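You operate a simulated robot arm through the tools that you are given. There is no shell and no other tool. Be economical: measure what you need, move in short steps, check, and stop when the job is done.

You are at the controls of a simulated two-armed robot. One attempt, no reset.

JOB
Lift the grate off burner four and wipe up the spill.
Fine: steel pot on the pot stand first; use the oven cloth; cloth and grate back after. What is to be rubbed or washed off counts as gone when no trace of it is left.

Only the result counts: the job must be done as asked and must still hold three seconds after the hand-in. Knocking over, shifting, dropping, spilling or breaking anything else fails it. Flat cloth is picked up by pressing the open fingertips on it (5 to 10 N) and closing them slowly along it; thin cloth reads only 2 to 8 mm in the jaws.

ROBOT AND FRAMES
Two 7-joint arms with two-finger parallel grippers on one trunk, on a base that drives. Base frame: it is fixed to the floor where the robot stands at the start and does not move with it; the origin is under the middle of the robot, x ahead of it, y to its left, z up. Readings come in mm, rad, newtons and seconds.
The left shoulder is at the start at [60, 143, 968], the right one opposite. With the tool pointing down near the work surface each hand reaches from about 320 to 740 mm from the robot's upright axis, wherever it stands, measured 20 degrees to its own side. Places, roughly: black cooker knob [400, 0, 800]; black oven knob [400, 0, 800]; oven cloth (12x8x3 cm) [600, -700, 900]; pot stand [600, 500, 900]; steel pot (29x15x11 cm) [600, -100, 900]; top of the crockery cupboard [800, -800, 900]; yellow spill [700, -100, 900]. Payload 1.57 kg a hand.
The TCP of each hand is the grasp point between the finger pads, 30 mm short of the fingertips. In the tool frame z runs along the fingers and y along their closing line. Largest opening 110 mm; finger width 24, thickness 12; the body of the gripper, 48 by 112 mm, starts 78 mm behind the TCP.
Orientation is told as [roll, pitch, yaw] about the base's x, y, z axes, in that order, counted from this pose: with the fingers straight down and closing along the base's y, the tool's x points along the base's -x, its y along +y and its z along -z.

CONTROLS
- The arms move only by the tool servo_tool. It takes "left_increments", "right_increments" or both (then of equal length, played together; a hand with none holds still); each is a list that holds one entry, the list of rows, each a list of 7 numbers: the shift along the base's x, y, z in mm, then the turn, a rotation vector about the base's x, y, z in rad, then the gripper command, from -1 (fully open) to 1 (shut), values between in proportion. In form: [[[tx, ty, tz, wx, wy, wz, jaw], ...]]. A call has 1 to 10 rows; each row is the pose to reach, as a shift and turn from the pose commanded when the call began. Rows are played at 5 a second. More than 50 mm and 0.15 rad between two rows, or a gripper value outside its range, and nothing of the call is played. Where a pose cannot be reached the arm comes as near as it can. A force on the tool above 40 N (or 10 N above the force at the start of the call, whichever is more), or a blocked arm, ends the call early, and 0.2 s more pass. The fingers move at their own pace (about 45 mm/s each) and stop on an object; they squeeze with about 42 N. The grip force told is the motor's: it shows also when the fingers shut on nothing. Time passes only in rows, and 0.2 s behind the last, so rows that repeat a pose let the fingers close. The reply holds the time, the measured pose of the TCP, the force on the tool along the base axes, the opening and the grip force, in the units named above and with some noise, with the torque about the TCP (base axes, N m) and any sound that the robot's microphone picked up.
- Cameras (640 x 400 px; columns grow to the right, rows downward): "scene" is now at [31.8, -8.2, 1571.6]; the picture's right is [-0.07, -1.00, 0.00], its down [-0.82, 0.06, -0.57] and it looks along [0.57, -0.04, -0.82] (base axes); focal length 249 px, centre (320, 200). "left" rides on the left gripper at [70, -16, -141] in its tool frame; the picture's right is [0.23, 0.97, 0.00], its down [-0.86, 0.20, -0.48] and it looks along [-0.47, 0.11, 0.88] (tool axes); focal length 222 px, centre (320, 200). "right" rides on the right gripper at [70, 16, -141] in its tool frame; the picture's right is [-0.23, 0.97, 0.00], its down [-0.86, -0.20, -0.48] and it looks along [-0.47, -0.11, 0.88] (tool axes); focal length 222 px, centre (320, 200). There is no depth. A picture from a camera that has moved, and an enlarged one, comes with that camera's place and axes in the base frame and with its lens. The place of the scene camera against the robot may be out by one fixed shift of up to 12 mm in any direction.
- camera(camera): a new picture of that camera. No time passes.
- move_column(by): slides the trunk up (or, below 0, down) by that many mm; the arms and the scene camera ride with it, the base frame stays. It gives what a move gives, with no picture.
- steer(legs): drives the robot by 1 to 6 legs, each [ahead, left, turn to the left] in mm, mm and rad, along the robot's own axes; the way and the turn of a leg run together, so that a leg with both is an arc; at most 1500 mm and 3.142 rad a leg. The arms and the cameras ride along, it lands a little off, and it stops where it bumps. It gives what a move gives.
- pan_tilt(pan, tilt): turns the head with the scene camera to pan (to the left, within 1.501 rad either way) and tilt (down, from -0.506 to 1.204), counted from straight ahead of the robot. It gives what a move gives.
- enlarge(camera, box): a new picture of the part [left, top, right, bottom] of that camera's present view, enlarged. No time passes.
- job_done(): hands the job in; it is judged then, once.

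Work in short steps. Places have to be worked out from the pictures, the camera data and where the tool is seen: move nearer, look again, correct. Check each grasp and each placing, and mend what went wrong. You have 120 turns and 100 pictures in all, those below and enlarged ones among them. Open the grippers and draw the arms clear of the work before you hand the job in, unless the task says otherwise; then end with one line.

The tools are called after "Call:" by a JSON object that holds its "op" and its "data". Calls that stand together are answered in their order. servo_tool: Moves the arms, as the interface text tells. Its arguments: {"type":"object","properties":{"left_increments":{"type":"array"},"right_increments":{"type":"array"}},"required":[]} The other tools are called the same way: move_column (by) slides the trunk up or down; steer (legs) drives the base; pan_tilt (pan, tilt) turns the head that bears the scene camera; camera (camera) takes a picture; enlarge (camera, box) takes an enlarged picture of a part of a camera's view; job_done () hands the job in.

At the start:

```text
time_s: 0.0
left_position: [457.2, 56.7, 1148.1]
left_ee_rot: [-0.001, -0.002, -0.001]
left_ft_force: [0.3, 0.2, -0.3]
left_wrist_torque: [0.01, 0.01, 0.03]
left_gripper_width: 110.2
left_finger_force: 0.1
right_position: [371.2, -273.6, 1141.8]
right_ee_rot: [0.002, 0.001, 0.0]
right_ft_force: [-1.4, -0.7, -0.5]
right_wrist_torque: [-0.01, -0.02, 0.02]
right_gripper_width: 109.8
right_finger_force: 0.1
trunk travel left (down, up): [-566.0, 24.0]
robot x, y, heading: [0.4, 1.7, 0.002]
head pan, tilt: [-0.07, 0.96]
```

scene: 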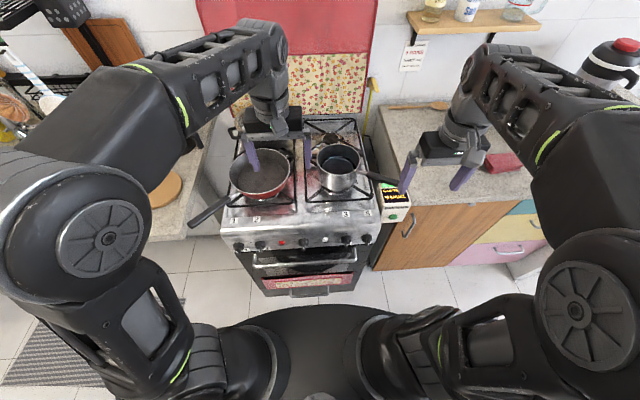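
right: 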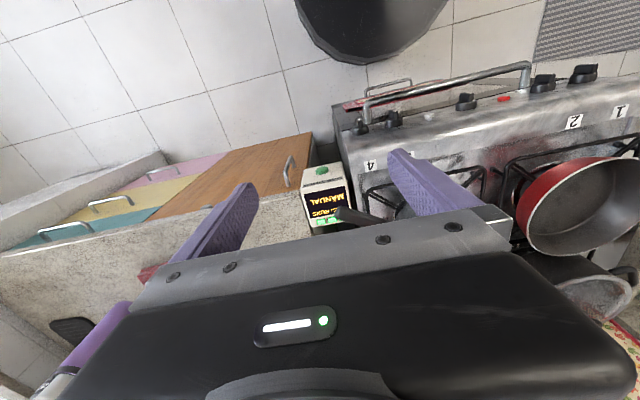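
left: 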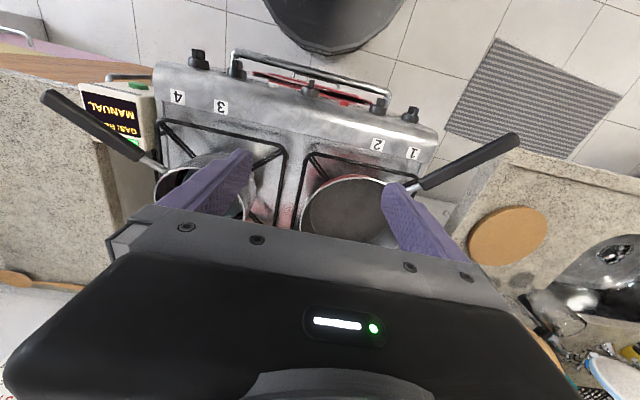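

The scene shows the cooker with a red pan on the left and the steel pot on the right. I enlarge the cooker area and the right counter to see the details.

Call:
{"op": "enlarge", "data": {"camera": "scene", "box": [200, 100, 400, 225]}}

Call:
{"op": "enlarge", "data": {"camera": "scene", "box": [360, 80, 560, 205]}}

Call:
{"op": "enlarge", "data": {"camera": "scene", "box": [0, 60, 240, 210]}}

```text
3.20 times, centred on (300, 162) of scene
camera zoom: at [31.8, -8.2, 1571.6], right [-0.07, -1.0, 0.0], down [-0.82, 0.06, -0.57], along [0.57, -0.04, -0.82], focal length 798 px, centre (384, 320)
```

zoom: 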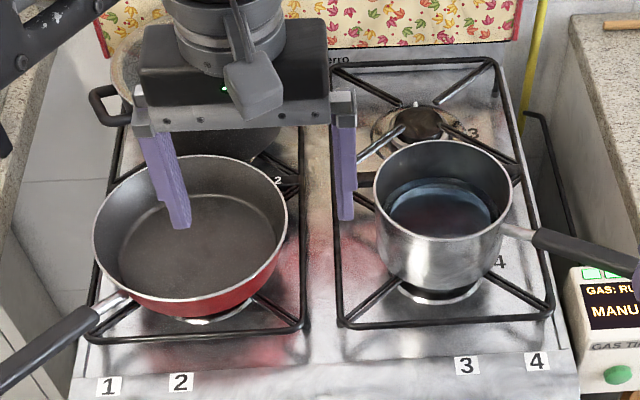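

```text
3.20 times, centred on (460, 142) of scene
camera zoom: at [31.8, -8.2, 1571.6], right [-0.07, -1.0, 0.0], down [-0.82, 0.06, -0.57], along [0.57, -0.04, -0.82], focal length 798 px, centre (-128, 384)
```

zoom: 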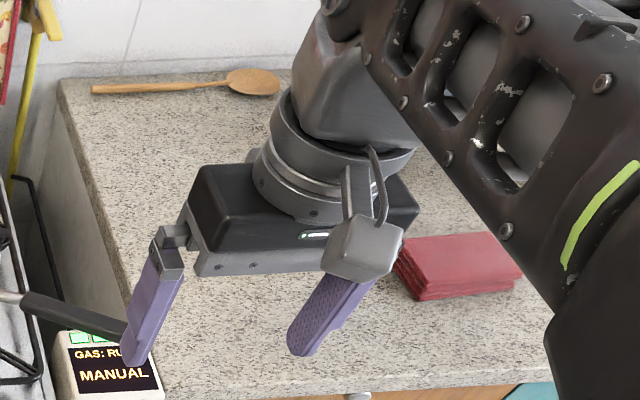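

```text
2.67 times, centred on (120, 135) of scene
camera zoom: at [31.8, -8.2, 1571.6], right [-0.07, -1.0, 0.0], down [-0.82, 0.06, -0.57], along [0.57, -0.04, -0.82], focal length 665 px, centre (853, 373)
```

zoom: 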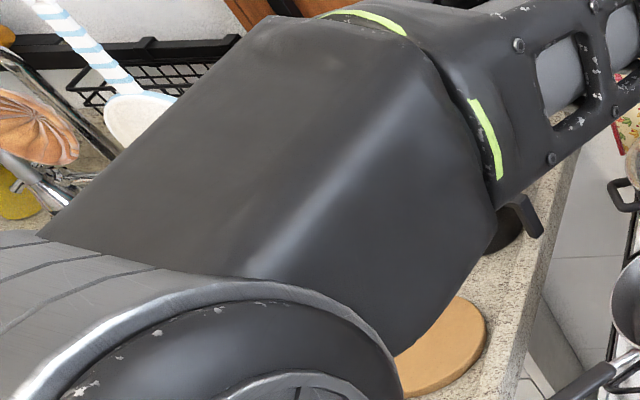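

I can see the red folded cloth on the right counter, the round cork stand on the left, and two grates. I move both hands outwards to clear the view of the cooker.

Call:
{"op": "servo_tool", "data": {"left_increments": [[[0, 45, 0, 0, 0, 0, -1], [0, 90, 0, 0, 0, 0, -1], [0, 135, 0, 0, 0, 0, -1], [0, 180, 0, 0, 0, 0, -1], [0, 220, 0, 0, 0, 0, -1], [0, 220, 0, 0, 0, 0, -1]]], "right_increments": [[[0, -20, 0, 0, 0, 0, -1], [0, -40, 0, 0, 0, 0, -1], [0, -60, 0, 0, 0, 0, -1], [0, -80, 0, 0, 0, 0, -1], [0, -100, 0, 0, 0, 0, -1], [0, -100, 0, 0, 0, 0, -1]]]}}

Call:
{"op": "enlarge", "data": {"camera": "scene", "box": [220, 100, 400, 220]}}

Call:
{"op": "camera", "data": {"camera": "left"}}

Call:
{"op": "camera", "data": {"camera": "scene"}}

```text
time_s: 1.4
left_position: [457.5, 276.2, 1148.7]
left_ee_rot: [-0.002, -0.002, 0.0]
left_ft_force: [1.0, 0.4, 0.6]
left_wrist_torque: [0.02, 0.01, 0.05]
left_gripper_width: 110.2
left_finger_force: 0.1
right_position: [370.1, -373.2, 1141.8]
right_ee_rot: [0.0, 0.0, 0.0]
right_ft_force: [0.2, -0.5, 0.4]
right_wrist_torque: [0.02, -0.02, -0.01]
right_gripper_width: 109.9
right_finger_force: 0.2
trunk travel left (down, up): [-566.0, 24.0]
robot x, y, heading: [1.3, 0.0, 0.002]
head pan, tilt: [-0.07, 0.96]
```

```text
3.33 times, centred on (310, 160) of scene
camera zoom: at [31.6, -8.1, 1571.6], right [-0.07, -1.0, 0.0], down [-0.82, 0.06, -0.57], along [0.57, -0.04, -0.82], focal length 831 px, centre (353, 333)
```

zoom: 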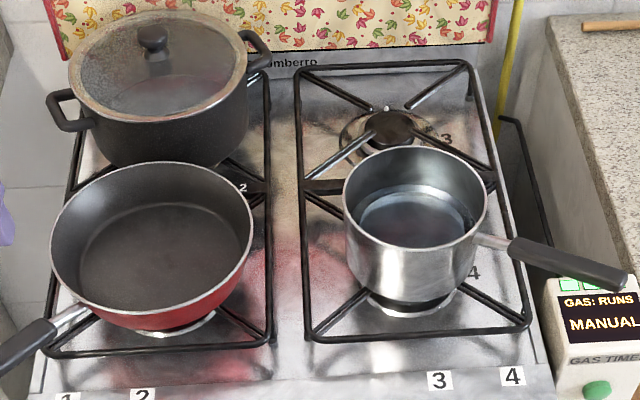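

```text
92 pictures are left
camera left: at [388.6, 261.3, 1289.5], right [-0.23, 0.97, 0.0], down [0.85, 0.2, 0.48], along [0.47, 0.11, -0.88], focal length 222 px, centre (320, 200)
```

left: 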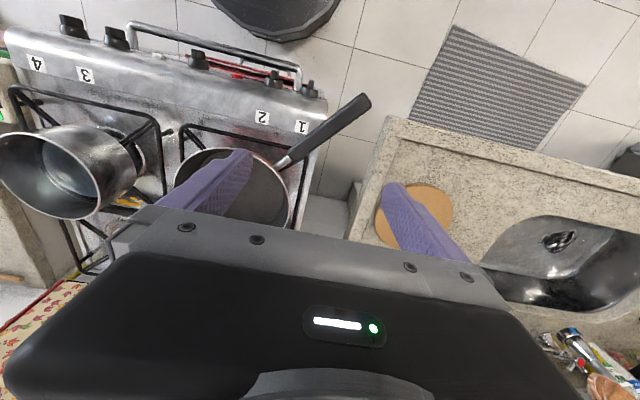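

```text
91 pictures are left
camera scene: at [31.6, -8.1, 1571.6], right [-0.07, -1.0, 0.0], down [-0.82, 0.06, -0.57], along [0.57, -0.04, -0.82], focal length 249 px, centre (320, 200)
```

scene: 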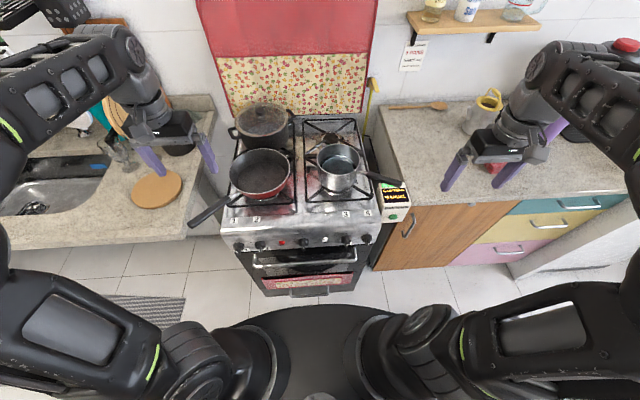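

The pot rim is near (605,-108,960), its handle runs toward (-0.44,-0.9), and the cork stand top is near (596,522,880). I plan to lift the pot with both hands, right on the handle and left on the far rim. First I bring the right hand above the handle and look.

Call:
{"op": "servo_tool", "data": {"right_increments": [[[20, 18, -5, 0, 0, 0.124, -1], [40, 36, -10, 0, 0, 0.248, -1], [60, 54, -16, 0, 0, 0.372, -1], [80, 72, -22, 0, 0, 0.496, -1], [100, 92, -28, 0, 0, 0.62, -1], [120, 112, -34, 0, 0, 0.744, -1], [140, 132, -40, 0, 0, 0.868, -1], [158, 152, -46, 0, 0, 0.992, -1], [175, 173, -52, 0, 0, 1.116, -1], [175, 173, -52, 0, 0, 1.116, -1]]]}}

Call:
{"op": "camera", "data": {"camera": "right"}}

Call:
{"op": "enlarge", "data": {"camera": "scene", "box": [220, 100, 460, 250]}}

```text
time_s: 3.6
left_position: [456.8, 276.9, 1147.9]
left_ee_rot: [-0.001, -0.002, 0.001]
left_ft_force: [-0.2, -0.1, 0.0]
left_wrist_torque: [0.05, -0.03, 0.0]
left_gripper_width: 110.0
left_finger_force: 0.0
right_position: [547.3, -201.1, 1090.0]
right_ee_rot: [0.0, 0.001, 1.117]
right_ft_force: [0.6, 0.8, -0.1]
right_wrist_torque: [-0.01, 0.01, -0.02]
right_gripper_width: 109.9
right_finger_force: 0.1
trunk travel left (down, up): [-566.0, 24.0]
robot x, y, heading: [-1.4, 2.2, -0.003]
head pan, tilt: [-0.07, 0.96]
```

```text
90 pictures are left
camera right: at [503.1, -257.1, 1231.5], right [-0.78, 0.63, 0.0], down [0.55, 0.68, 0.48], along [0.3, 0.37, -0.88], focal length 222 px, centre (320, 200)
```

right: 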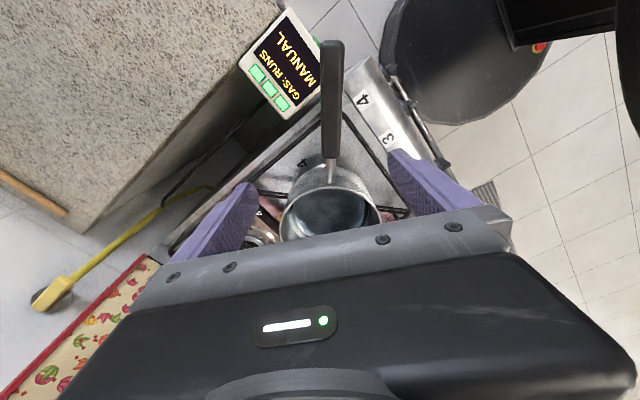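

```text
2.67 times, centred on (340, 175) of scene
camera zoom: at [31.2, -8.5, 1571.6], right [-0.07, -1.0, 0.0], down [-0.82, 0.06, -0.57], along [0.57, -0.04, -0.82], focal length 665 px, centre (267, 267)
```

zoom: 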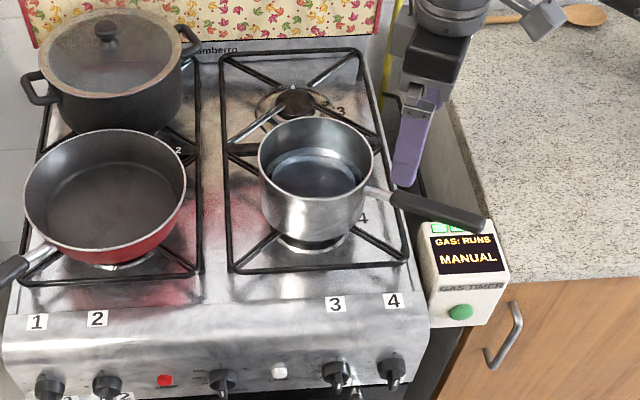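

Crossing the rays puts the handle from about (545,-188,968) to (476,-275,997), and the rim centre near (603,-112,978). I turn the right hand to match the handle direction, come lower, and check the knobs for a lit burner.

Call:
{"op": "servo_tool", "data": {"right_increments": [[[-10, -7, -20, 0, 0, -0.1, -1], [-20, -14, -40, 0, 0, -0.2, -1], [-29, -21, -55, 0, 0, -0.2, -1], [-29, -21, -55, 0, 0, -0.2, -1]]]}}

Call:
{"op": "camera", "data": {"camera": "right"}}

Call:
{"op": "enlarge", "data": {"camera": "scene", "box": [290, 140, 450, 240]}}

```text
time_s: 4.6
left_position: [457.5, 276.8, 1148.1]
left_ee_rot: [0.001, -0.003, 0.001]
left_ft_force: [1.1, -0.5, 0.0]
left_wrist_torque: [0.01, -0.01, 0.04]
left_gripper_width: 110.3
left_finger_force: 0.1
right_position: [518.4, -221.1, 1034.7]
right_ee_rot: [0.001, 0.0, 0.915]
right_ft_force: [0.2, 0.7, -1.0]
right_wrist_torque: [0.0, -0.01, 0.01]
right_gripper_width: 109.9
right_finger_force: 0.1
trunk travel left (down, up): [-566.0, 24.0]
robot x, y, heading: [-2.4, 0.7, 0.0]
head pan, tilt: [-0.07, 0.96]
```

```text
88 pictures are left
camera right: at [462.4, -266.8, 1176.3], right [-0.63, 0.77, 0.0], down [0.68, 0.56, 0.48], along [0.37, 0.3, -0.88], focal length 222 px, centre (320, 200)
```

right: 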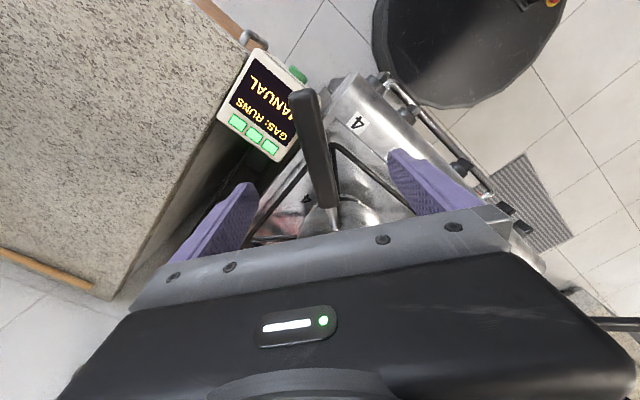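

```text
4.00 times, centred on (370, 190) of scene
camera zoom: at [32.0, -8.0, 1571.6], right [-0.07, -1.0, 0.0], down [-0.82, 0.06, -0.57], along [0.57, -0.04, -0.82], focal length 998 px, centre (120, 240)
```

zoom: 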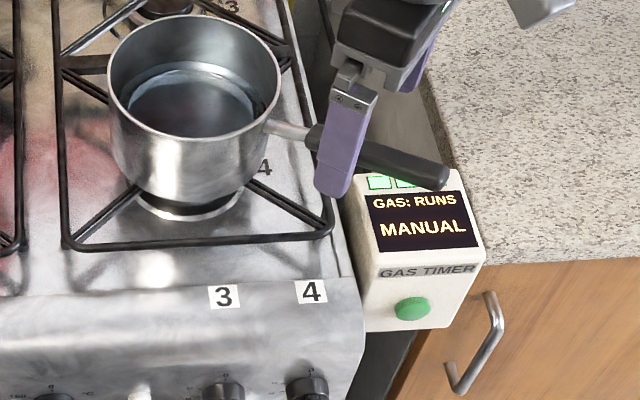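

The handle lies centred between the right fingers within about 5 mm. Now I bring the left hand above the far rim at (649,-53), with its closing line radial.

Call:
{"op": "servo_tool", "data": {"left_increments": [[[20, -34, 0, 0, 0, -0.073, -1], [42, -70, 0, 0, 0, -0.146, -0.6], [64, -106, 0, 0, 0, -0.219, -0.2], [86, -142, 0, 0, 0, -0.292, -0.1], [108, -180, -10, 0, 0, -0.365, -0.1], [130, -218, -20, 0, 0, -0.438, -0.1], [152, -256, -30, 0, 0, -0.511, -0.1], [174, -294, -45, 0, 0, -0.584, -0.1], [192, -330, -60, 0, 0, -0.656, -0.1], [192, -330, -60, 0, 0, -0.656, -0.1]]]}}

Call:
{"op": "camera", "data": {"camera": "left"}}

Call:
{"op": "enlarge", "data": {"camera": "scene", "box": [260, 100, 440, 212]}}

```text
time_s: 6.8
left_position: [533.3, -35.5, 1109.4]
left_ee_rot: [0.013, -0.014, -0.627]
left_ft_force: [0.4, 1.2, -0.2]
left_wrist_torque: [-0.11, -0.06, -0.02]
left_gripper_width: 60.4
left_finger_force: 0.2
left hand out of reach, approached as far as the arm can: row 3, 4, 5, 6, 7, 8, 9, 10
right_position: [517.2, -216.2, 1035.6]
right_ee_rot: [-0.003, 0.002, 0.917]
right_ft_force: [-0.2, 1.1, 1.0]
right_wrist_torque: [-0.11, -0.03, 0.02]
right_gripper_width: 110.1
right_finger_force: 0.1
trunk travel left (down, up): [-566.0, 24.0]
robot x, y, heading: [2.6, 1.7, -0.003]
head pan, tilt: [-0.07, 0.96]
```

```text
86 pictures are left
camera left: at [465.0, -8.0, 1248.0], right [0.39, 0.92, 0.01], down [0.8, -0.34, 0.49], along [0.46, -0.18, -0.87], focal length 222 px, centre (320, 200)
```

left: 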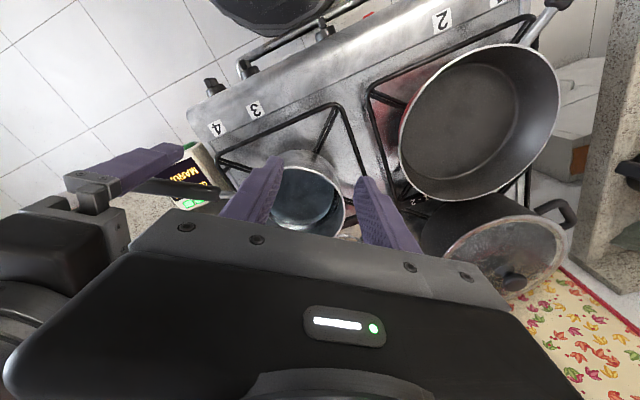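

```text
3.56 times, centred on (350, 156) of scene
camera zoom: at [30.2, -2.8, 1571.7], right [-0.07, -1.0, 0.0], down [-0.82, 0.05, -0.57], along [0.57, -0.04, -0.82], focal length 887 px, centre (213, 356)
```

zoom: 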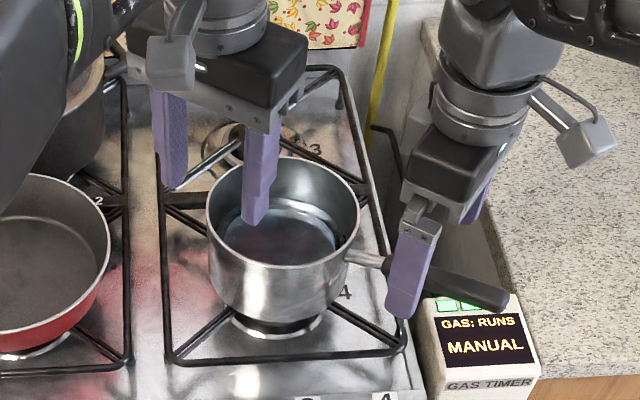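

The left hand can't reach that far forward with the tool vertical. I raise the right hand, raise the trunk, and strafe the base 120 mm right, so the left arm gets a better line. I'll also tilt the left hand.

Call:
{"op": "servo_tool", "data": {"right_increments": [[[0, 0, 30, 0, 0, 0, -1], [0, 0, 65, 0, 0, 0, -1], [0, 0, 65, 0, 0, 0, -1]]], "left_increments": [[[0, 0, 0, 0, 0, 0, 0], [0, 0, 0, 0, 0, 0, 0], [0, 0, 0, 0, 0, 0, 0]]]}}

Call:
{"op": "steer", "data": {"legs": [[0, -120, 0]]}}

Call:
{"op": "move_column", "data": {"by": 20}}

```text
time_s: 7.6
left_position: [533.3, -40.2, 1105.8]
left_ee_rot: [0.014, -0.01, -0.628]
left_ft_force: [0.2, -0.1, -0.3]
left_wrist_torque: [-0.02, -0.02, 0.04]
left_gripper_width: 55.2
left_finger_force: 0.0
right_position: [517.1, -220.1, 1100.4]
right_ee_rot: [0.001, 0.0, 0.916]
right_ft_force: [1.3, -0.6, 0.2]
right_wrist_torque: [0.0, 0.0, 0.05]
right_gripper_width: 110.0
right_finger_force: 0.0
trunk travel left (down, up): [-566.0, 24.0]
robot x, y, heading: [-1.7, -1.3, -0.001]
head pan, tilt: [-0.07, 0.96]
```

```text
time_s: 8.8
left_position: [531.6, -163.9, 1105.8]
left_ee_rot: [0.013, -0.01, -0.634]
left_ft_force: [0.1, -1.0, -0.1]
left_wrist_torque: [0.06, 0.01, 0.01]
left_gripper_width: 55.2
left_finger_force: 0.0
right_position: [514.9, -343.7, 1099.5]
right_ee_rot: [-0.002, 0.001, 0.912]
right_ft_force: [-0.4, 0.5, -0.3]
right_wrist_torque: [0.05, 0.0, 0.05]
right_gripper_width: 110.2
right_finger_force: 0.1
trunk travel left (down, up): [-566.0, 24.0]
robot x, y, heading: [0.4, -120.8, -0.006]
head pan, tilt: [-0.07, 0.96]
```

```text
time_s: 9.5
left_position: [534.0, -162.3, 1127.0]
left_ee_rot: [0.013, -0.01, -0.635]
left_ft_force: [-0.8, -0.3, 0.0]
left_wrist_torque: [-0.01, 0.05, -0.01]
left_gripper_width: 55.0
left_finger_force: 0.1
right_position: [515.3, -342.5, 1119.9]
right_ee_rot: [0.0, -0.001, 0.911]
right_ft_force: [0.1, 0.2, 0.1]
right_wrist_torque: [-0.01, -0.01, -0.01]
right_gripper_width: 110.0
right_finger_force: 0.0
trunk travel left (down, up): [-586.0, 4.0]
robot x, y, heading: [-2.5, -122.7, -0.003]
head pan, tilt: [-0.07, 0.96]
```

The base is at y≈-122. I move the left hand to above the far rim (637,-45,1060), tilted so that the wrist sits nearer the robot.

Call:
{"op": "servo_tool", "data": {"left_increments": [[[0, 30, 0, -0.046, -0.075, 0.042, 0], [10, 60, 0, -0.092, -0.149, 0.084, 0], [40, 90, -10, -0.137, -0.224, 0.126, 0], [70, 110, -30, -0.183, -0.298, 0.168, 0], [103, 117, -60, -0.183, -0.298, 0.168, 0], [103, 117, -60, -0.183, -0.298, 0.168, 0]]]}}

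Call:
{"op": "camera", "data": {"camera": "left"}}

Call:
{"op": "enlarge", "data": {"camera": "scene", "box": [200, 80, 400, 205]}}

```text
time_s: 10.9
left_position: [635.7, -46.9, 1067.6]
left_ee_rot: [0.013, -0.363, -0.464]
left_ft_force: [-0.3, 0.9, -0.1]
left_wrist_torque: [-0.01, -0.02, 0.0]
left_gripper_width: 54.9
left_finger_force: 0.1
right_position: [515.1, -343.2, 1119.2]
right_ee_rot: [0.0, 0.002, 0.911]
right_ft_force: [-0.5, 0.1, -0.9]
right_wrist_torque: [-0.03, -0.04, -0.02]
right_gripper_width: 110.0
right_finger_force: 0.1
trunk travel left (down, up): [-586.0, 4.0]
robot x, y, heading: [-0.6, -122.2, -0.008]
head pan, tilt: [-0.07, 0.96]
```

```text
84 pictures are left
camera left: at [525.9, -11.6, 1174.2], right [0.24, 0.97, -0.07], down [0.65, -0.11, 0.75], along [0.72, -0.23, -0.65], focal length 222 px, centre (320, 200)
```

left: 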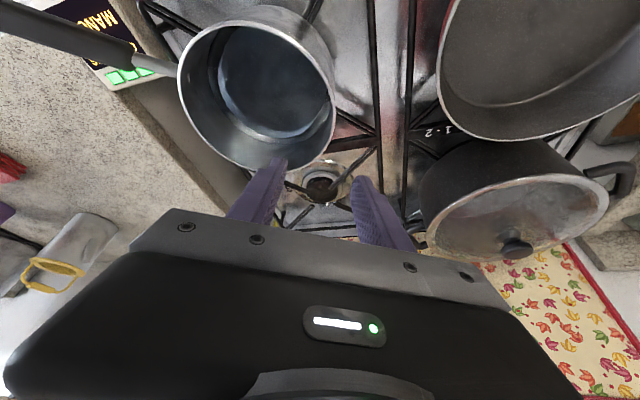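

```text
3.20 times, centred on (300, 142) of scene
camera zoom: at [30.2, -128.7, 1591.7], right [-0.07, -1.0, 0.0], down [-0.82, 0.06, -0.57], along [0.57, -0.04, -0.82], focal length 798 px, centre (384, 384)
```

zoom: 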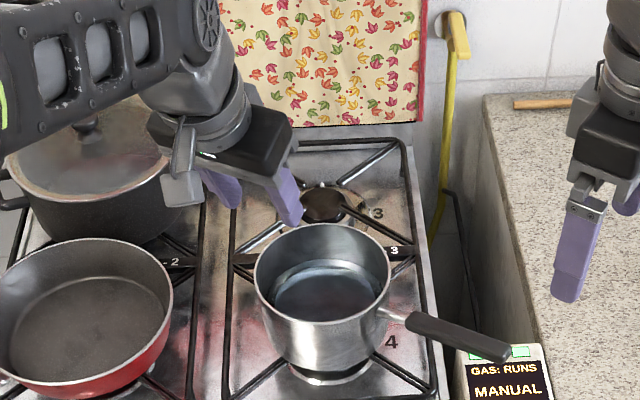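

The pot centre is now about (600,-106), with its rim near z=978. I lower the left fingers over the rim at (632,-42) and bring the right hand over the handle.

Call:
{"op": "servo_tool", "data": {"left_increments": [[[-1, 2, -25, 0, 0, 0, 0], [-3, 5, -50, 0, 0, 0, 0], [-3, 5, -70, 0, 0, 0, 0], [-3, 5, -90, 0, 0, 0, 0], [-3, 5, -90, 0, 0, 0, 0]]], "right_increments": [[[0, 31, -10, 0, 0, 0, -1], [0, 62, -30, 0, 0, 0, -1], [0, 93, -55, 0, 0, 0, -1], [0, 124, -85, 0, 0, 0, -1], [0, 124, -85, 0, 0, 0, -1]]]}}

Call:
{"op": "camera", "data": {"camera": "left"}}

Call:
{"op": "camera", "data": {"camera": "right"}}

Call:
{"op": "enlarge", "data": {"camera": "scene", "box": [240, 100, 400, 200]}}

```text
time_s: 12.1
left_position: [634.0, -40.8, 976.7]
left_ee_rot: [0.012, -0.362, -0.463]
left_ft_force: [-0.5, -0.3, 0.5]
left_wrist_torque: [0.06, -0.04, -0.03]
left_gripper_width: 54.9
left_finger_force: 0.0
right_position: [516.7, -218.1, 1035.9]
right_ee_rot: [-0.001, -0.001, 0.911]
right_ft_force: [-0.5, -0.8, -0.1]
right_wrist_torque: [-0.01, -0.03, -0.03]
right_gripper_width: 110.0
right_finger_force: 0.2
trunk travel left (down, up): [-586.0, 4.0]
robot x, y, heading: [0.6, -118.7, -0.001]
head pan, tilt: [-0.07, 0.96]
```

```text
82 pictures are left
camera left: at [522.9, -5.6, 1085.0], right [0.24, 0.97, -0.07], down [0.65, -0.11, 0.75], along [0.72, -0.23, -0.66], focal length 222 px, centre (320, 200)
```

left: 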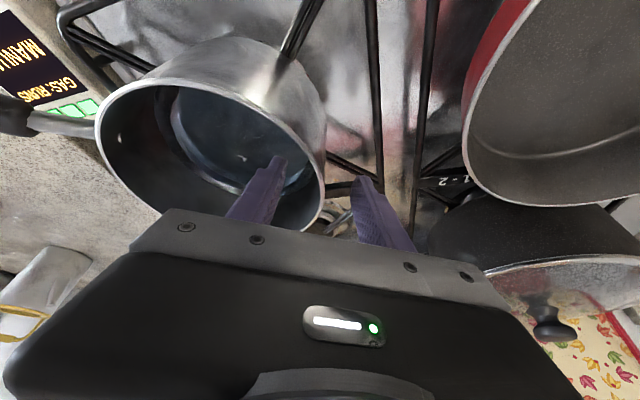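

```text
81 pictures are left
camera right: at [459.9, -263.6, 1178.2], right [-0.63, 0.78, 0.0], down [0.68, 0.55, 0.48], along [0.37, 0.3, -0.88], focal length 222 px, centre (320, 200)
```

right: 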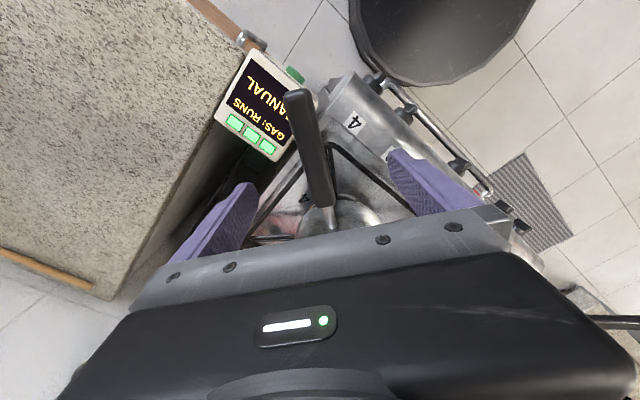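

```text
4.00 times, centred on (320, 150) of scene
camera zoom: at [30.8, -129.2, 1591.7], right [-0.07, -1.0, 0.0], down [-0.82, 0.06, -0.57], along [0.57, -0.04, -0.82], focal length 998 px, centre (320, 400)
```

zoom: 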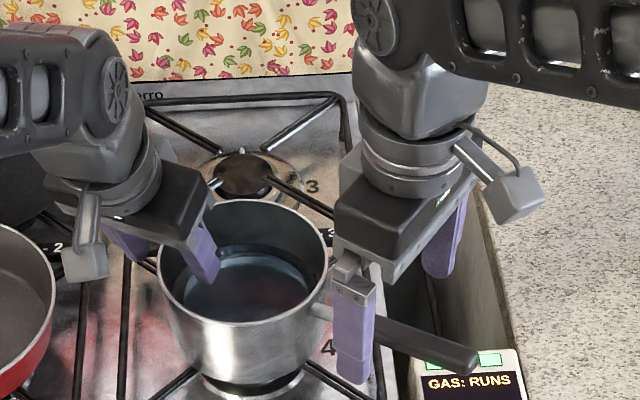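

Both pairs of fingers straddle their targets. I lower the right hand onto the handle.

Call:
{"op": "servo_tool", "data": {"right_increments": [[[0, 0, -20, 0, 0, 0, -1], [0, 0, -40, 0, 0, 0, -0.5], [0, 0, -57, 0, 0, 0, -0.2], [0, 0, -57, 0, 0, 0, 0]]]}}

Call:
{"op": "camera", "data": {"camera": "right"}}

```text
time_s: 13.1
left_position: [633.1, -41.5, 978.3]
left_ee_rot: [0.013, -0.36, -0.464]
left_ft_force: [-0.3, -0.4, -0.8]
left_wrist_torque: [0.0, 0.01, -0.01]
left_gripper_width: 55.0
left_finger_force: 0.0
right_position: [516.6, -219.1, 979.9]
right_ee_rot: [-0.002, 0.0, 0.912]
right_ft_force: [-0.5, 0.7, 0.4]
right_wrist_torque: [0.0, 0.05, -0.04]
right_gripper_width: 55.2
right_finger_force: 0.1
trunk travel left (down, up): [-586.0, 4.0]
robot x, y, heading: [-0.5, -120.4, 0.001]
head pan, tilt: [-0.07, 0.96]
```

```text
79 pictures are left
camera right: at [460.3, -264.5, 1121.5], right [-0.63, 0.78, 0.0], down [0.68, 0.55, 0.48], along [0.37, 0.3, -0.88], focal length 222 px, centre (320, 200)
```

right: 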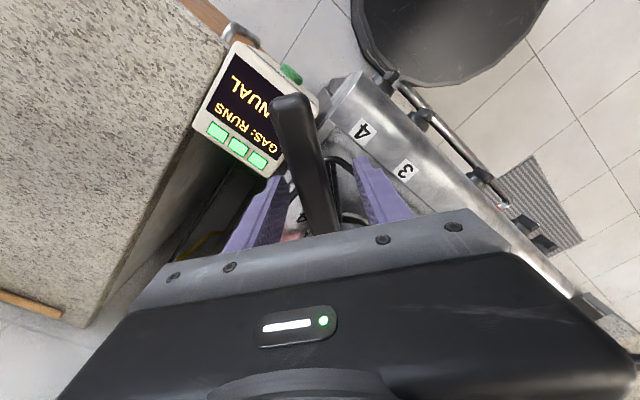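

The handle sits between the right fingers. I close both grippers.

Call:
{"op": "servo_tool", "data": {"right_increments": [[[0, 0, 0, 0, 0, 0, 0.4], [0, 0, 0, 0, 0, 0, 0.6], [0, 0, 0, 0, 0, 0, 0.8], [0, 0, 0, 0, 0, 0, 1], [0, 0, 0, 0, 0, 0, 1], [0, 0, 0, 0, 0, 0, 1]]], "left_increments": [[[0, 0, 0, 0, 0, 0, 0], [0, 0, 0, 0, 0, 0, 0.3], [0, 0, 0, 0, 0, 0, 0.6], [0, 0, 0, 0, 0, 0, 1], [0, 0, 0, 0, 0, 0, 1], [0, 0, 0, 0, 0, 0, 1]]]}}

Call:
{"op": "camera", "data": {"camera": "left"}}

```text
time_s: 14.5
left_position: [632.3, -42.4, 976.3]
left_ee_rot: [0.01, -0.36, -0.463]
left_ft_force: [-9.0, -10.8, 2.9]
left_wrist_torque: [0.12, -0.02, 0.51]
left_gripper_width: 10.2
left_finger_force: 28.4
right_position: [516.6, -218.8, 980.4]
right_ee_rot: [0.002, -0.002, 0.911]
right_ft_force: [9.1, 8.9, 1.0]
right_wrist_torque: [-0.63, 0.43, -1.03]
right_gripper_width: 22.1
right_finger_force: 34.4
trunk travel left (down, up): [-586.0, 4.0]
robot x, y, heading: [-3.1, -122.8, -0.006]
head pan, tilt: [-0.07, 0.96]
```

```text
78 pictures are left
camera left: at [523.1, -6.6, 1085.0], right [0.24, 0.97, -0.07], down [0.65, -0.11, 0.75], along [0.72, -0.23, -0.66], focal length 222 px, centre (320, 200)
```

left: 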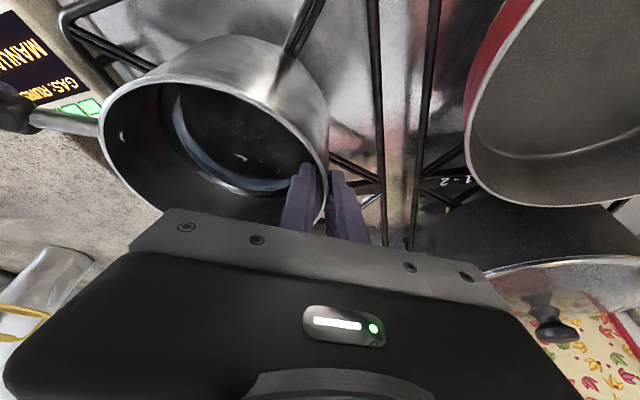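

Both are gripped: handle 22 mm, wall about 10 mm. I lift both hands together by 15 mm as a trial.

Call:
{"op": "servo_tool", "data": {"right_increments": [[[0, 0, 0, 0, 0, 0, 1], [0, 0, 3, 0, 0, 0, 1], [0, 0, 6, 0, 0, 0, 1], [0, 0, 9, 0, 0, 0, 1], [0, 0, 12, 0, 0, 0, 1], [0, 0, 15, 0, 0, 0, 1], [0, 0, 15, 0, 0, 0, 1]]], "left_increments": [[[0, 0, 0, 0, 0, 0, 1], [0, 0, 3, 0, 0, 0, 1], [0, 0, 6, 0, 0, 0, 1], [0, 0, 9, 0, 0, 0, 1], [0, 0, 12, 0, 0, 0, 1], [0, 0, 15, 0, 0, 0, 1], [0, 0, 15, 0, 0, 0, 1]]]}}

Call:
{"op": "camera", "data": {"camera": "left"}}

Call:
{"op": "enlarge", "data": {"camera": "scene", "box": [240, 100, 400, 200]}}

```text
time_s: 16.1
left_position: [633.3, -38.1, 992.4]
left_ee_rot: [0.016, -0.362, -0.461]
left_ft_force: [9.8, 7.9, -0.2]
left_wrist_torque: [0.06, 0.11, 0.34]
left_gripper_width: 9.0
left_finger_force: 27.5
right_position: [515.2, -221.0, 992.4]
right_ee_rot: [0.001, 0.006, 0.912]
right_ft_force: [-9.7, -8.6, -0.4]
right_wrist_torque: [-0.16, 0.07, 0.56]
right_gripper_width: 21.9
right_finger_force: 34.5
trunk travel left (down, up): [-586.0, 4.0]
robot x, y, heading: [2.0, -121.2, -0.003]
head pan, tilt: [-0.07, 0.96]
```

```text
77 pictures are left
camera left: at [523.8, -3.0, 1099.2], right [0.24, 0.97, -0.07], down [0.65, -0.11, 0.75], along [0.72, -0.22, -0.65], focal length 222 px, centre (320, 200)
```

left: 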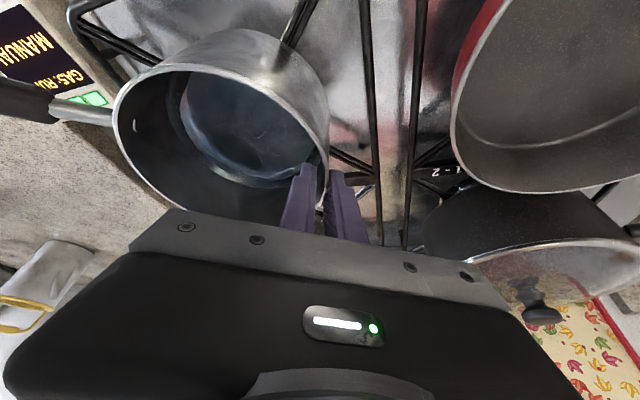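

```text
4.00 times, centred on (320, 150) of scene
camera zoom: at [32.1, -128.8, 1591.5], right [-0.07, -1.0, 0.0], down [-0.82, 0.06, -0.57], along [0.57, -0.04, -0.82], focal length 998 px, centre (320, 400)
```

zoom: 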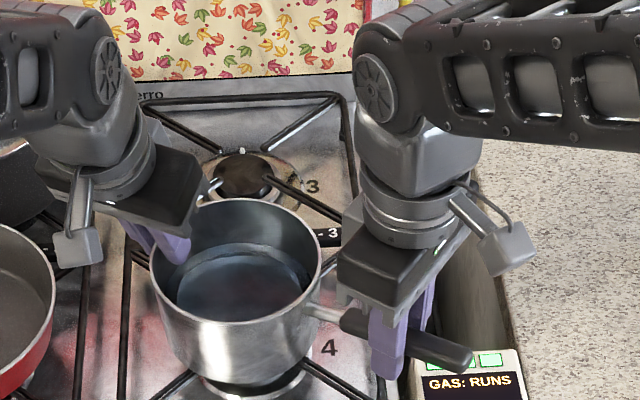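

Vertical force reads about zero, so I'm not sure the pot left the grate. I check it with the right camera and a tight enlargement of the pot's base.

Call:
{"op": "camera", "data": {"camera": "right"}}

Call:
{"op": "enlarge", "data": {"camera": "scene", "box": [270, 145, 366, 205]}}

```text
75 pictures are left
camera right: at [460.0, -265.6, 1134.7], right [-0.63, 0.78, 0.0], down [0.68, 0.56, 0.47], along [0.37, 0.3, -0.88], focal length 222 px, centre (320, 200)
```

right: 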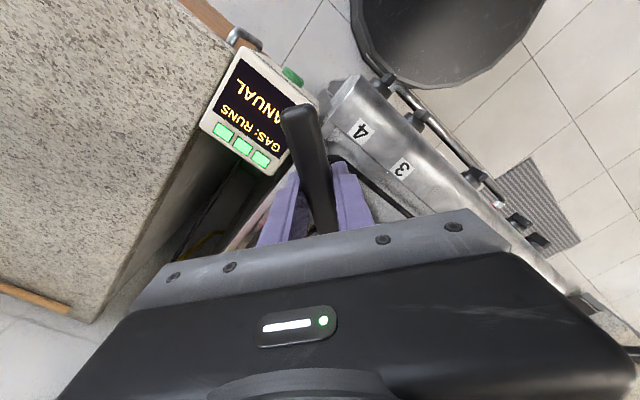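

```text
6.67 times, centred on (318, 175) of scene
camera zoom: at [32.1, -128.8, 1591.5], right [-0.07, -1.0, 0.0], down [-0.82, 0.06, -0.57], along [0.57, -0.04, -0.82], focal length 1663 px, centre (333, 367)
```

zoom: 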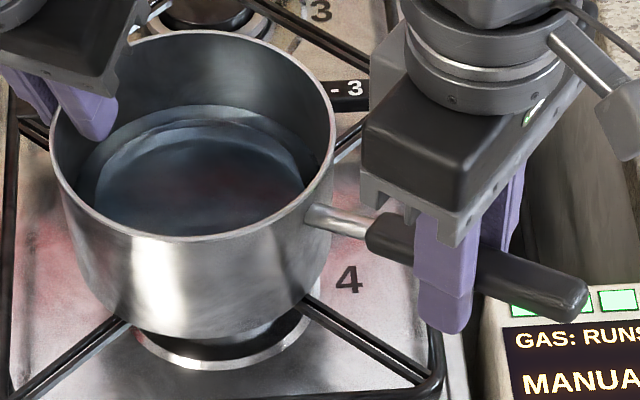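

It's still ambiguous, so I lift another 25 mm slowly and compare.

Call:
{"op": "servo_tool", "data": {"right_increments": [[[0, 0, 5, 0, 0, 0, 1], [0, 0, 10, 0, 0, 0, 1], [0, 0, 15, 0, 0, 0, 1], [0, 0, 20, 0, 0, 0, 1], [0, 0, 25, 0, 0, 0, 1], [0, 0, 25, 0, 0, 0, 1]]], "left_increments": [[[0, 0, 5, 0, 0, 0, 1], [0, 0, 10, 0, 0, 0, 1], [0, 0, 15, 0, 0, 0, 1], [0, 0, 20, 0, 0, 0, 1], [0, 0, 25, 0, 0, 0, 1], [0, 0, 25, 0, 0, 0, 1]]]}}

Call:
{"op": "enlarge", "data": {"camera": "scene", "box": [270, 145, 366, 205]}}

```text
time_s: 17.5
left_position: [633.0, -37.3, 1015.3]
left_ee_rot: [0.015, -0.357, -0.462]
left_ft_force: [18.0, 22.3, -2.1]
left_wrist_torque: [0.07, -0.08, 0.16]
left_gripper_width: 9.1
left_finger_force: 27.9
right_position: [515.1, -221.1, 1016.9]
right_ee_rot: [0.002, 0.005, 0.91]
right_ft_force: [-17.1, -23.3, -1.9]
right_wrist_torque: [-0.13, 0.23, 0.28]
right_gripper_width: 22.1
right_finger_force: 34.8
trunk travel left (down, up): [-586.0, 4.0]
robot x, y, heading: [1.0, -122.3, -0.007]
head pan, tilt: [-0.07, 0.96]
```

```text
6.67 times, centred on (318, 175) of scene
camera zoom: at [32.3, -128.7, 1591.6], right [-0.07, -1.0, 0.0], down [-0.82, 0.06, -0.57], along [0.57, -0.04, -0.82], focal length 1663 px, centre (333, 367)
```

zoom: 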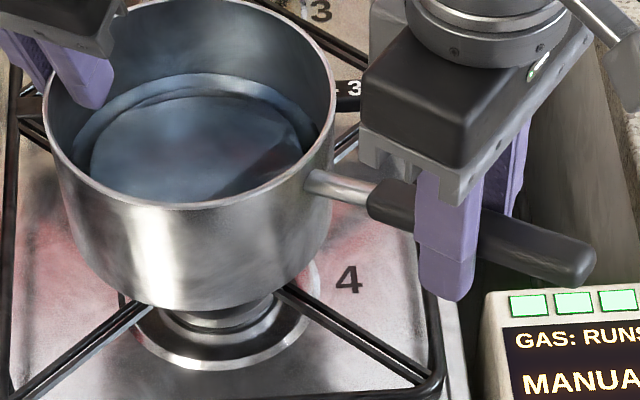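

The pot is off the grate, and level. The hands press toward each other with about 28 N, so I ease the left hand outward 2.5 mm and watch.

Call:
{"op": "servo_tool", "data": {"right_increments": [[[0, 0, 5, 0, 0, 0, 1], [0, 0, 10, 0, 0, 0, 1], [0, 0, 10, 0, 0, 0, 1]]], "left_increments": [[[0.7, 1, 5, 0, 0, 0, 1], [1.5, 2, 10, 0, 0, 0, 1], [1.5, 2, 10, 0, 0, 0, 1]]]}}

```text
time_s: 18.3
left_position: [634.7, -37.4, 1025.7]
left_ee_rot: [0.012, -0.358, -0.462]
left_ft_force: [13.4, 19.4, -5.2]
left_wrist_torque: [0.1, -0.09, 0.19]
left_gripper_width: 9.4
left_finger_force: 27.7
right_position: [516.3, -218.6, 1028.0]
right_ee_rot: [-0.001, 0.002, 0.911]
right_ft_force: [-13.3, -19.5, -1.0]
right_wrist_torque: [0.14, 0.01, -0.1]
right_gripper_width: 21.9
right_finger_force: 34.7
trunk travel left (down, up): [-586.0, 4.0]
robot x, y, heading: [-2.6, -120.8, -0.005]
head pan, tilt: [-0.07, 0.96]
```

That eases it. I continue the lift by 60 mm with a bit more outward relief.

Call:
{"op": "servo_tool", "data": {"right_increments": [[[0, 0, 10, 0, 0, 0, 1], [0, 0, 20, 0, 0, 0, 1], [0, 0, 30, 0, 0, 0, 1], [0, 0, 40, 0, 0, 0, 1], [0, 0, 50, 0, 0, 0, 1], [0, 0, 60, 0, 0, 0, 1], [0, 0, 60, 0, 0, 0, 1]]], "left_increments": [[[0.7, 0.9, 10, 0, 0, 0, 1], [1.4, 1.8, 20, 0, 0, 0, 1], [2, 2.6, 30, 0, 0, 0, 1], [2.7, 3.4, 40, 0, 0, 0, 1], [3.4, 4.2, 50, 0, 0, 0, 1], [4, 5, 60, 0, 0, 0, 1], [4, 5, 60, 0, 0, 0, 1]]]}}

Call:
{"op": "camera", "data": {"camera": "scene"}}

```text
time_s: 19.9
left_position: [637.7, -37.4, 1088.5]
left_ee_rot: [0.007, -0.359, -0.466]
left_ft_force: [-8.3, -9.2, 2.3]
left_wrist_torque: [-0.08, 0.02, 0.35]
left_gripper_width: 9.0
left_finger_force: 27.3
right_position: [517.3, -217.5, 1089.3]
right_ee_rot: [0.0, -0.004, 0.915]
right_ft_force: [8.4, 9.9, -7.0]
right_wrist_torque: [-0.76, 0.6, -0.87]
right_gripper_width: 22.0
right_finger_force: 35.2
trunk travel left (down, up): [-586.0, 4.0]
robot x, y, heading: [3.2, -118.8, -0.0]
head pan, tilt: [-0.07, 0.96]
```

```text
72 pictures are left
camera scene: at [32.3, -128.7, 1591.6], right [-0.07, -1.0, 0.0], down [-0.82, 0.06, -0.57], along [0.57, -0.04, -0.82], focal length 249 px, centre (320, 200)
```

scene: 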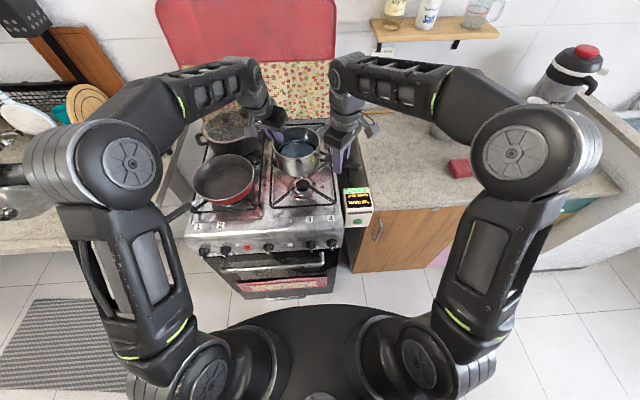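

The pot is 110 mm up and still firmly held. Before driving left I turn the head left to check that the way is clear.

Call:
{"op": "pan_tilt", "data": {"pan": 0.9, "tilt": 0.7}}

Call:
{"op": "camera", "data": {"camera": "scene"}}

```text
time_s: 21.2
left_position: [639.6, -35.3, 1086.0]
left_ee_rot: [0.007, -0.358, -0.463]
left_ft_force: [-17.4, -23.0, -3.6]
left_wrist_torque: [-0.05, 0.2, 0.46]
left_gripper_width: 9.2
left_finger_force: 27.8
right_position: [516.8, -217.3, 1088.8]
right_ee_rot: [-0.002, -0.004, 0.914]
right_ft_force: [17.0, 23.2, -2.5]
right_wrist_torque: [0.04, -0.12, -0.8]
right_gripper_width: 21.9
right_finger_force: 35.0
trunk travel left (down, up): [-586.0, 4.0]
robot x, y, heading: [-1.6, -117.3, -0.004]
head pan, tilt: [0.901, 0.7]
```

```text
71 pictures are left
camera scene: at [13.3, -57.1, 1612.1], right [0.78, -0.63, 0.0], down [-0.4, -0.5, -0.76], along [0.48, 0.6, -0.64], focal length 249 px, centre (320, 200)
```

scene: 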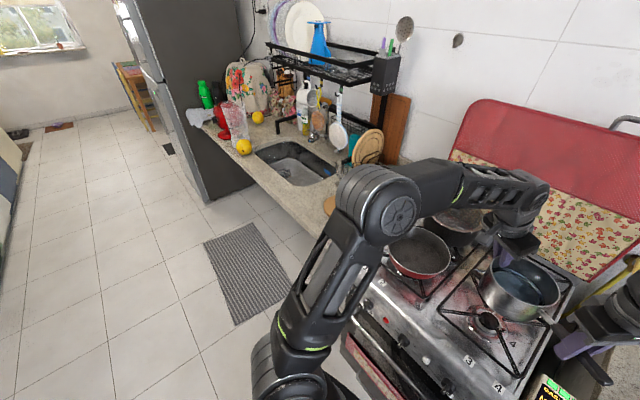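

The floor to the left is free. The hands now pull apart a little, so I ease the left hand back 4 mm.

Call:
{"op": "servo_tool", "data": {"left_increments": [[[-1, -1.2, 0, 0, 0, 0, 1], [-2, -2.4, 0, 0, 0, 0, 1], [-2.6, -3.2, 0, 0, 0, 0, 1], [-2.6, -3.2, 0, 0, 0, 0, 1]]], "right_increments": [[[0, 0, 0, 0, 0, 0, 1], [0, 0, 0, 0, 0, 0, 1], [0, 0, 0, 0, 0, 0, 1], [0, 0, 0, 0, 0, 0, 1]]]}}

Call:
{"op": "steer", "data": {"legs": [[0, 120, 0]]}}

```text
time_s: 22.2
left_position: [637.0, -36.4, 1085.6]
left_ee_rot: [0.013, -0.359, -0.462]
left_ft_force: [-9.5, -15.8, -5.0]
left_wrist_torque: [-0.08, 0.14, 0.46]
left_gripper_width: 9.4
left_finger_force: 28.5
right_position: [517.0, -219.4, 1087.8]
right_ee_rot: [-0.001, 0.003, 0.911]
right_ft_force: [9.3, 15.6, 0.6]
right_wrist_torque: [0.71, -0.48, -0.26]
right_gripper_width: 21.6
right_finger_force: 34.6
trunk travel left (down, up): [-586.0, 4.0]
robot x, y, heading: [-4.5, -123.1, -0.007]
head pan, tilt: [0.901, 0.7]
```

```text
time_s: 23.4
left_position: [637.3, 84.1, 1087.1]
left_ee_rot: [0.01, -0.36, -0.462]
left_ft_force: [-8.4, -11.9, -5.0]
left_wrist_torque: [-0.11, -0.03, 0.34]
left_gripper_width: 9.0
left_finger_force: 28.4
right_position: [517.2, -98.4, 1089.2]
right_ee_rot: [0.001, 0.002, 0.911]
right_ft_force: [9.1, 12.2, -0.2]
right_wrist_torque: [0.34, -0.11, -0.52]
right_gripper_width: 21.7
right_finger_force: 34.8
trunk travel left (down, up): [-586.0, 4.0]
robot x, y, heading: [3.3, -3.1, -0.006]
head pan, tilt: [0.901, 0.7]
```

Stable while driving. The pot centre is now at about (605,20); I continue left by 250 mm and look.

Call:
{"op": "steer", "data": {"legs": [[0, 250, 0]]}}

Call:
{"op": "pan_tilt", "data": {"pan": 0.15, "tilt": 0.95}}

Call:
{"op": "camera", "data": {"camera": "scene"}}

```text
time_s: 25.2
left_position: [638.4, 333.5, 1085.4]
left_ee_rot: [0.01, -0.359, -0.465]
left_ft_force: [-0.8, -1.7, -2.0]
left_wrist_torque: [-0.06, -0.05, 0.27]
left_gripper_width: 9.3
left_finger_force: 27.9
right_position: [518.5, 152.0, 1087.3]
right_ee_rot: [0.0, 0.002, 0.911]
right_ft_force: [1.3, 2.3, -4.0]
right_wrist_torque: [-0.24, 0.33, -0.31]
right_gripper_width: 21.7
right_finger_force: 35.1
trunk travel left (down, up): [-586.0, 4.0]
robot x, y, heading: [2.6, 248.1, -0.004]
head pan, tilt: [0.901, 0.7]
```

```text
time_s: 26.3
left_position: [638.4, 333.2, 1086.8]
left_ee_rot: [0.012, -0.361, -0.465]
left_ft_force: [0.0, -1.7, -2.1]
left_wrist_torque: [-0.02, 0.0, 0.34]
left_gripper_width: 9.4
left_finger_force: 27.3
right_position: [518.3, 151.3, 1089.3]
right_ee_rot: [0.001, -0.001, 0.911]
right_ft_force: [-0.6, 1.3, -3.0]
right_wrist_torque: [-0.14, 0.19, -0.19]
right_gripper_width: 21.8
right_finger_force: 34.8
trunk travel left (down, up): [-586.0, 4.0]
robot x, y, heading: [2.5, 250.2, -0.006]
head pan, tilt: [0.15, 0.949]
```

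```text
70 pictures are left
camera scene: at [34.0, 258.0, 1592.3], right [0.14, -0.99, 0.0], down [-0.8, -0.12, -0.58], along [0.58, 0.08, -0.81], focal length 249 px, centre (320, 200)
```

scene: 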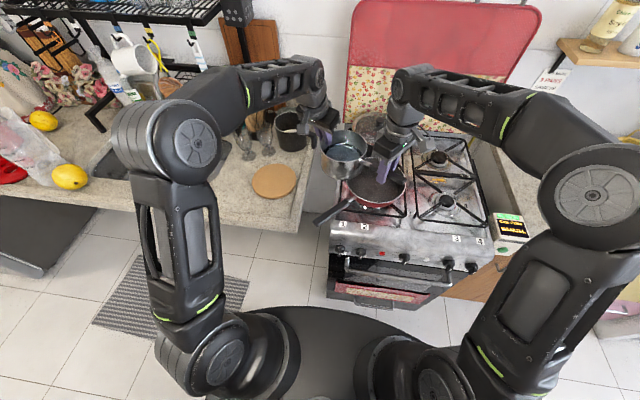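

The stand is near (604,513). There are wine glasses and a mug behind it, near where the left hand will come, so I enlarge that area.

Call:
{"op": "enlarge", "data": {"camera": "scene", "box": [200, 90, 360, 210]}}

Call:
{"op": "camera", "data": {"camera": "left"}}

```text
3.33 times, centred on (280, 150) of scene
camera zoom: at [34.0, 258.0, 1592.3], right [0.14, -0.99, 0.0], down [-0.8, -0.12, -0.58], along [0.58, 0.08, -0.81], focal length 831 px, centre (453, 367)
```

zoom: 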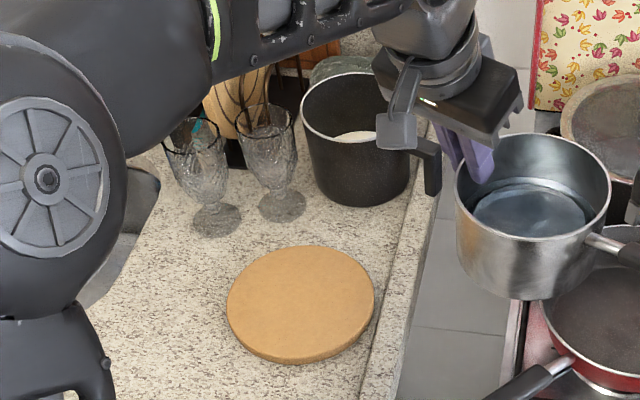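

```text
68 pictures are left
camera left: at [528.9, 368.8, 1194.1], right [0.24, 0.97, -0.07], down [0.65, -0.11, 0.75], along [0.72, -0.23, -0.66], focal length 222 px, centre (320, 200)
```

left: 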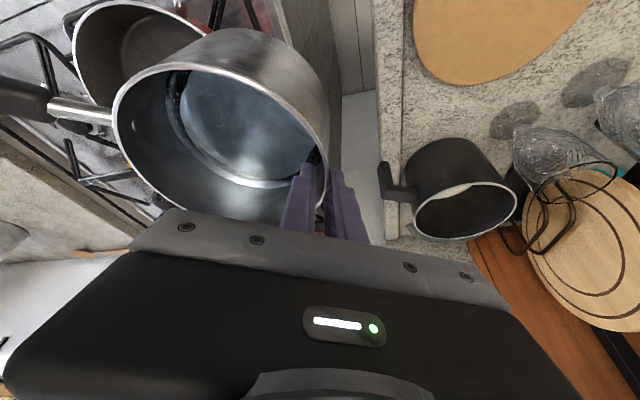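

The glasses top out near z≈1004, well below the gripper body at placement, and stand more than 100 mm from the fingers. I drive left 244 mm more.

Call:
{"op": "steer", "data": {"legs": [[0, 244, 0]]}}

Call:
{"op": "enlarge", "data": {"camera": "scene", "box": [260, 90, 420, 210]}}

Call:
{"op": "camera", "data": {"camera": "left"}}

Call:
{"op": "camera", "data": {"camera": "right"}}

```text
time_s: 28.1
left_position: [639.6, 581.8, 1086.7]
left_ee_rot: [0.011, -0.36, -0.466]
left_ft_force: [-0.7, -0.2, -2.4]
left_wrist_torque: [-0.01, -0.06, 0.26]
left_gripper_width: 9.4
left_finger_force: 27.7
right_position: [519.3, 399.3, 1087.5]
right_ee_rot: [0.001, 0.001, 0.908]
right_ft_force: [0.4, 2.5, -3.2]
right_wrist_torque: [-0.19, 0.24, -0.26]
right_gripper_width: 21.8
right_finger_force: 34.9
trunk travel left (down, up): [-586.0, 4.0]
robot x, y, heading: [3.1, 503.4, -0.008]
head pan, tilt: [0.15, 0.949]
```

```text
3.33 times, centred on (340, 150) of scene
camera zoom: at [35.7, 508.8, 1592.3], right [0.14, -0.99, 0.0], down [-0.81, -0.12, -0.58], along [0.58, 0.08, -0.81], focal length 831 px, centre (253, 367)
```

zoom: 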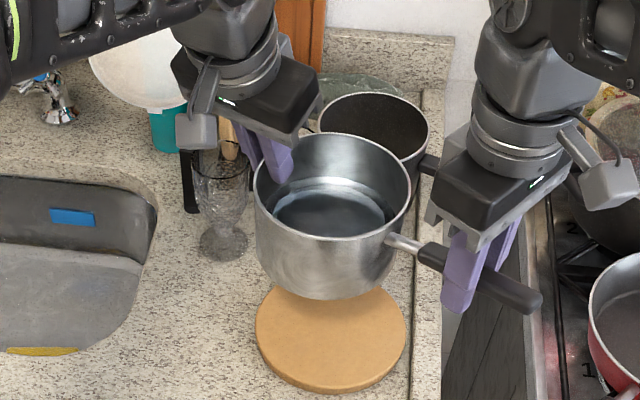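

```text
66 pictures are left
camera left: at [530.9, 618.1, 1193.9], right [0.24, 0.97, -0.07], down [0.65, -0.11, 0.75], along [0.72, -0.23, -0.66], focal length 222 px, centre (320, 200)
```

left: 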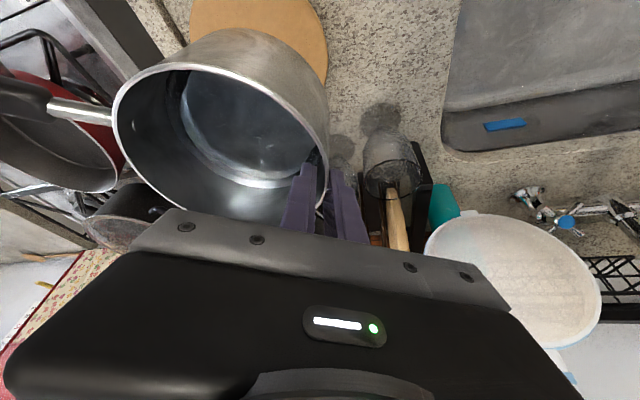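

```text
65 pictures are left
camera right: at [463.6, 355.5, 1230.4], right [-0.63, 0.78, 0.0], down [0.68, 0.55, 0.48], along [0.37, 0.3, -0.88], focal length 222 px, centre (320, 200)
```

right: 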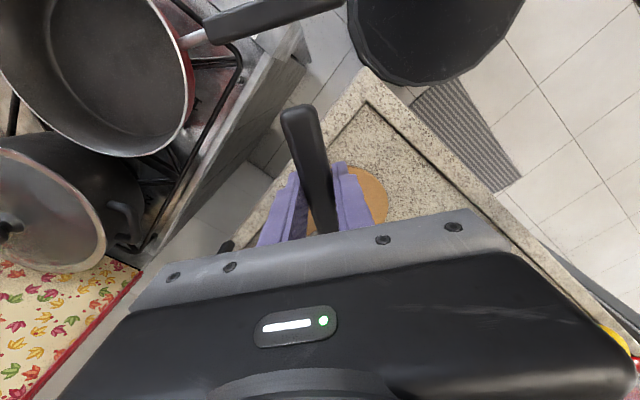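

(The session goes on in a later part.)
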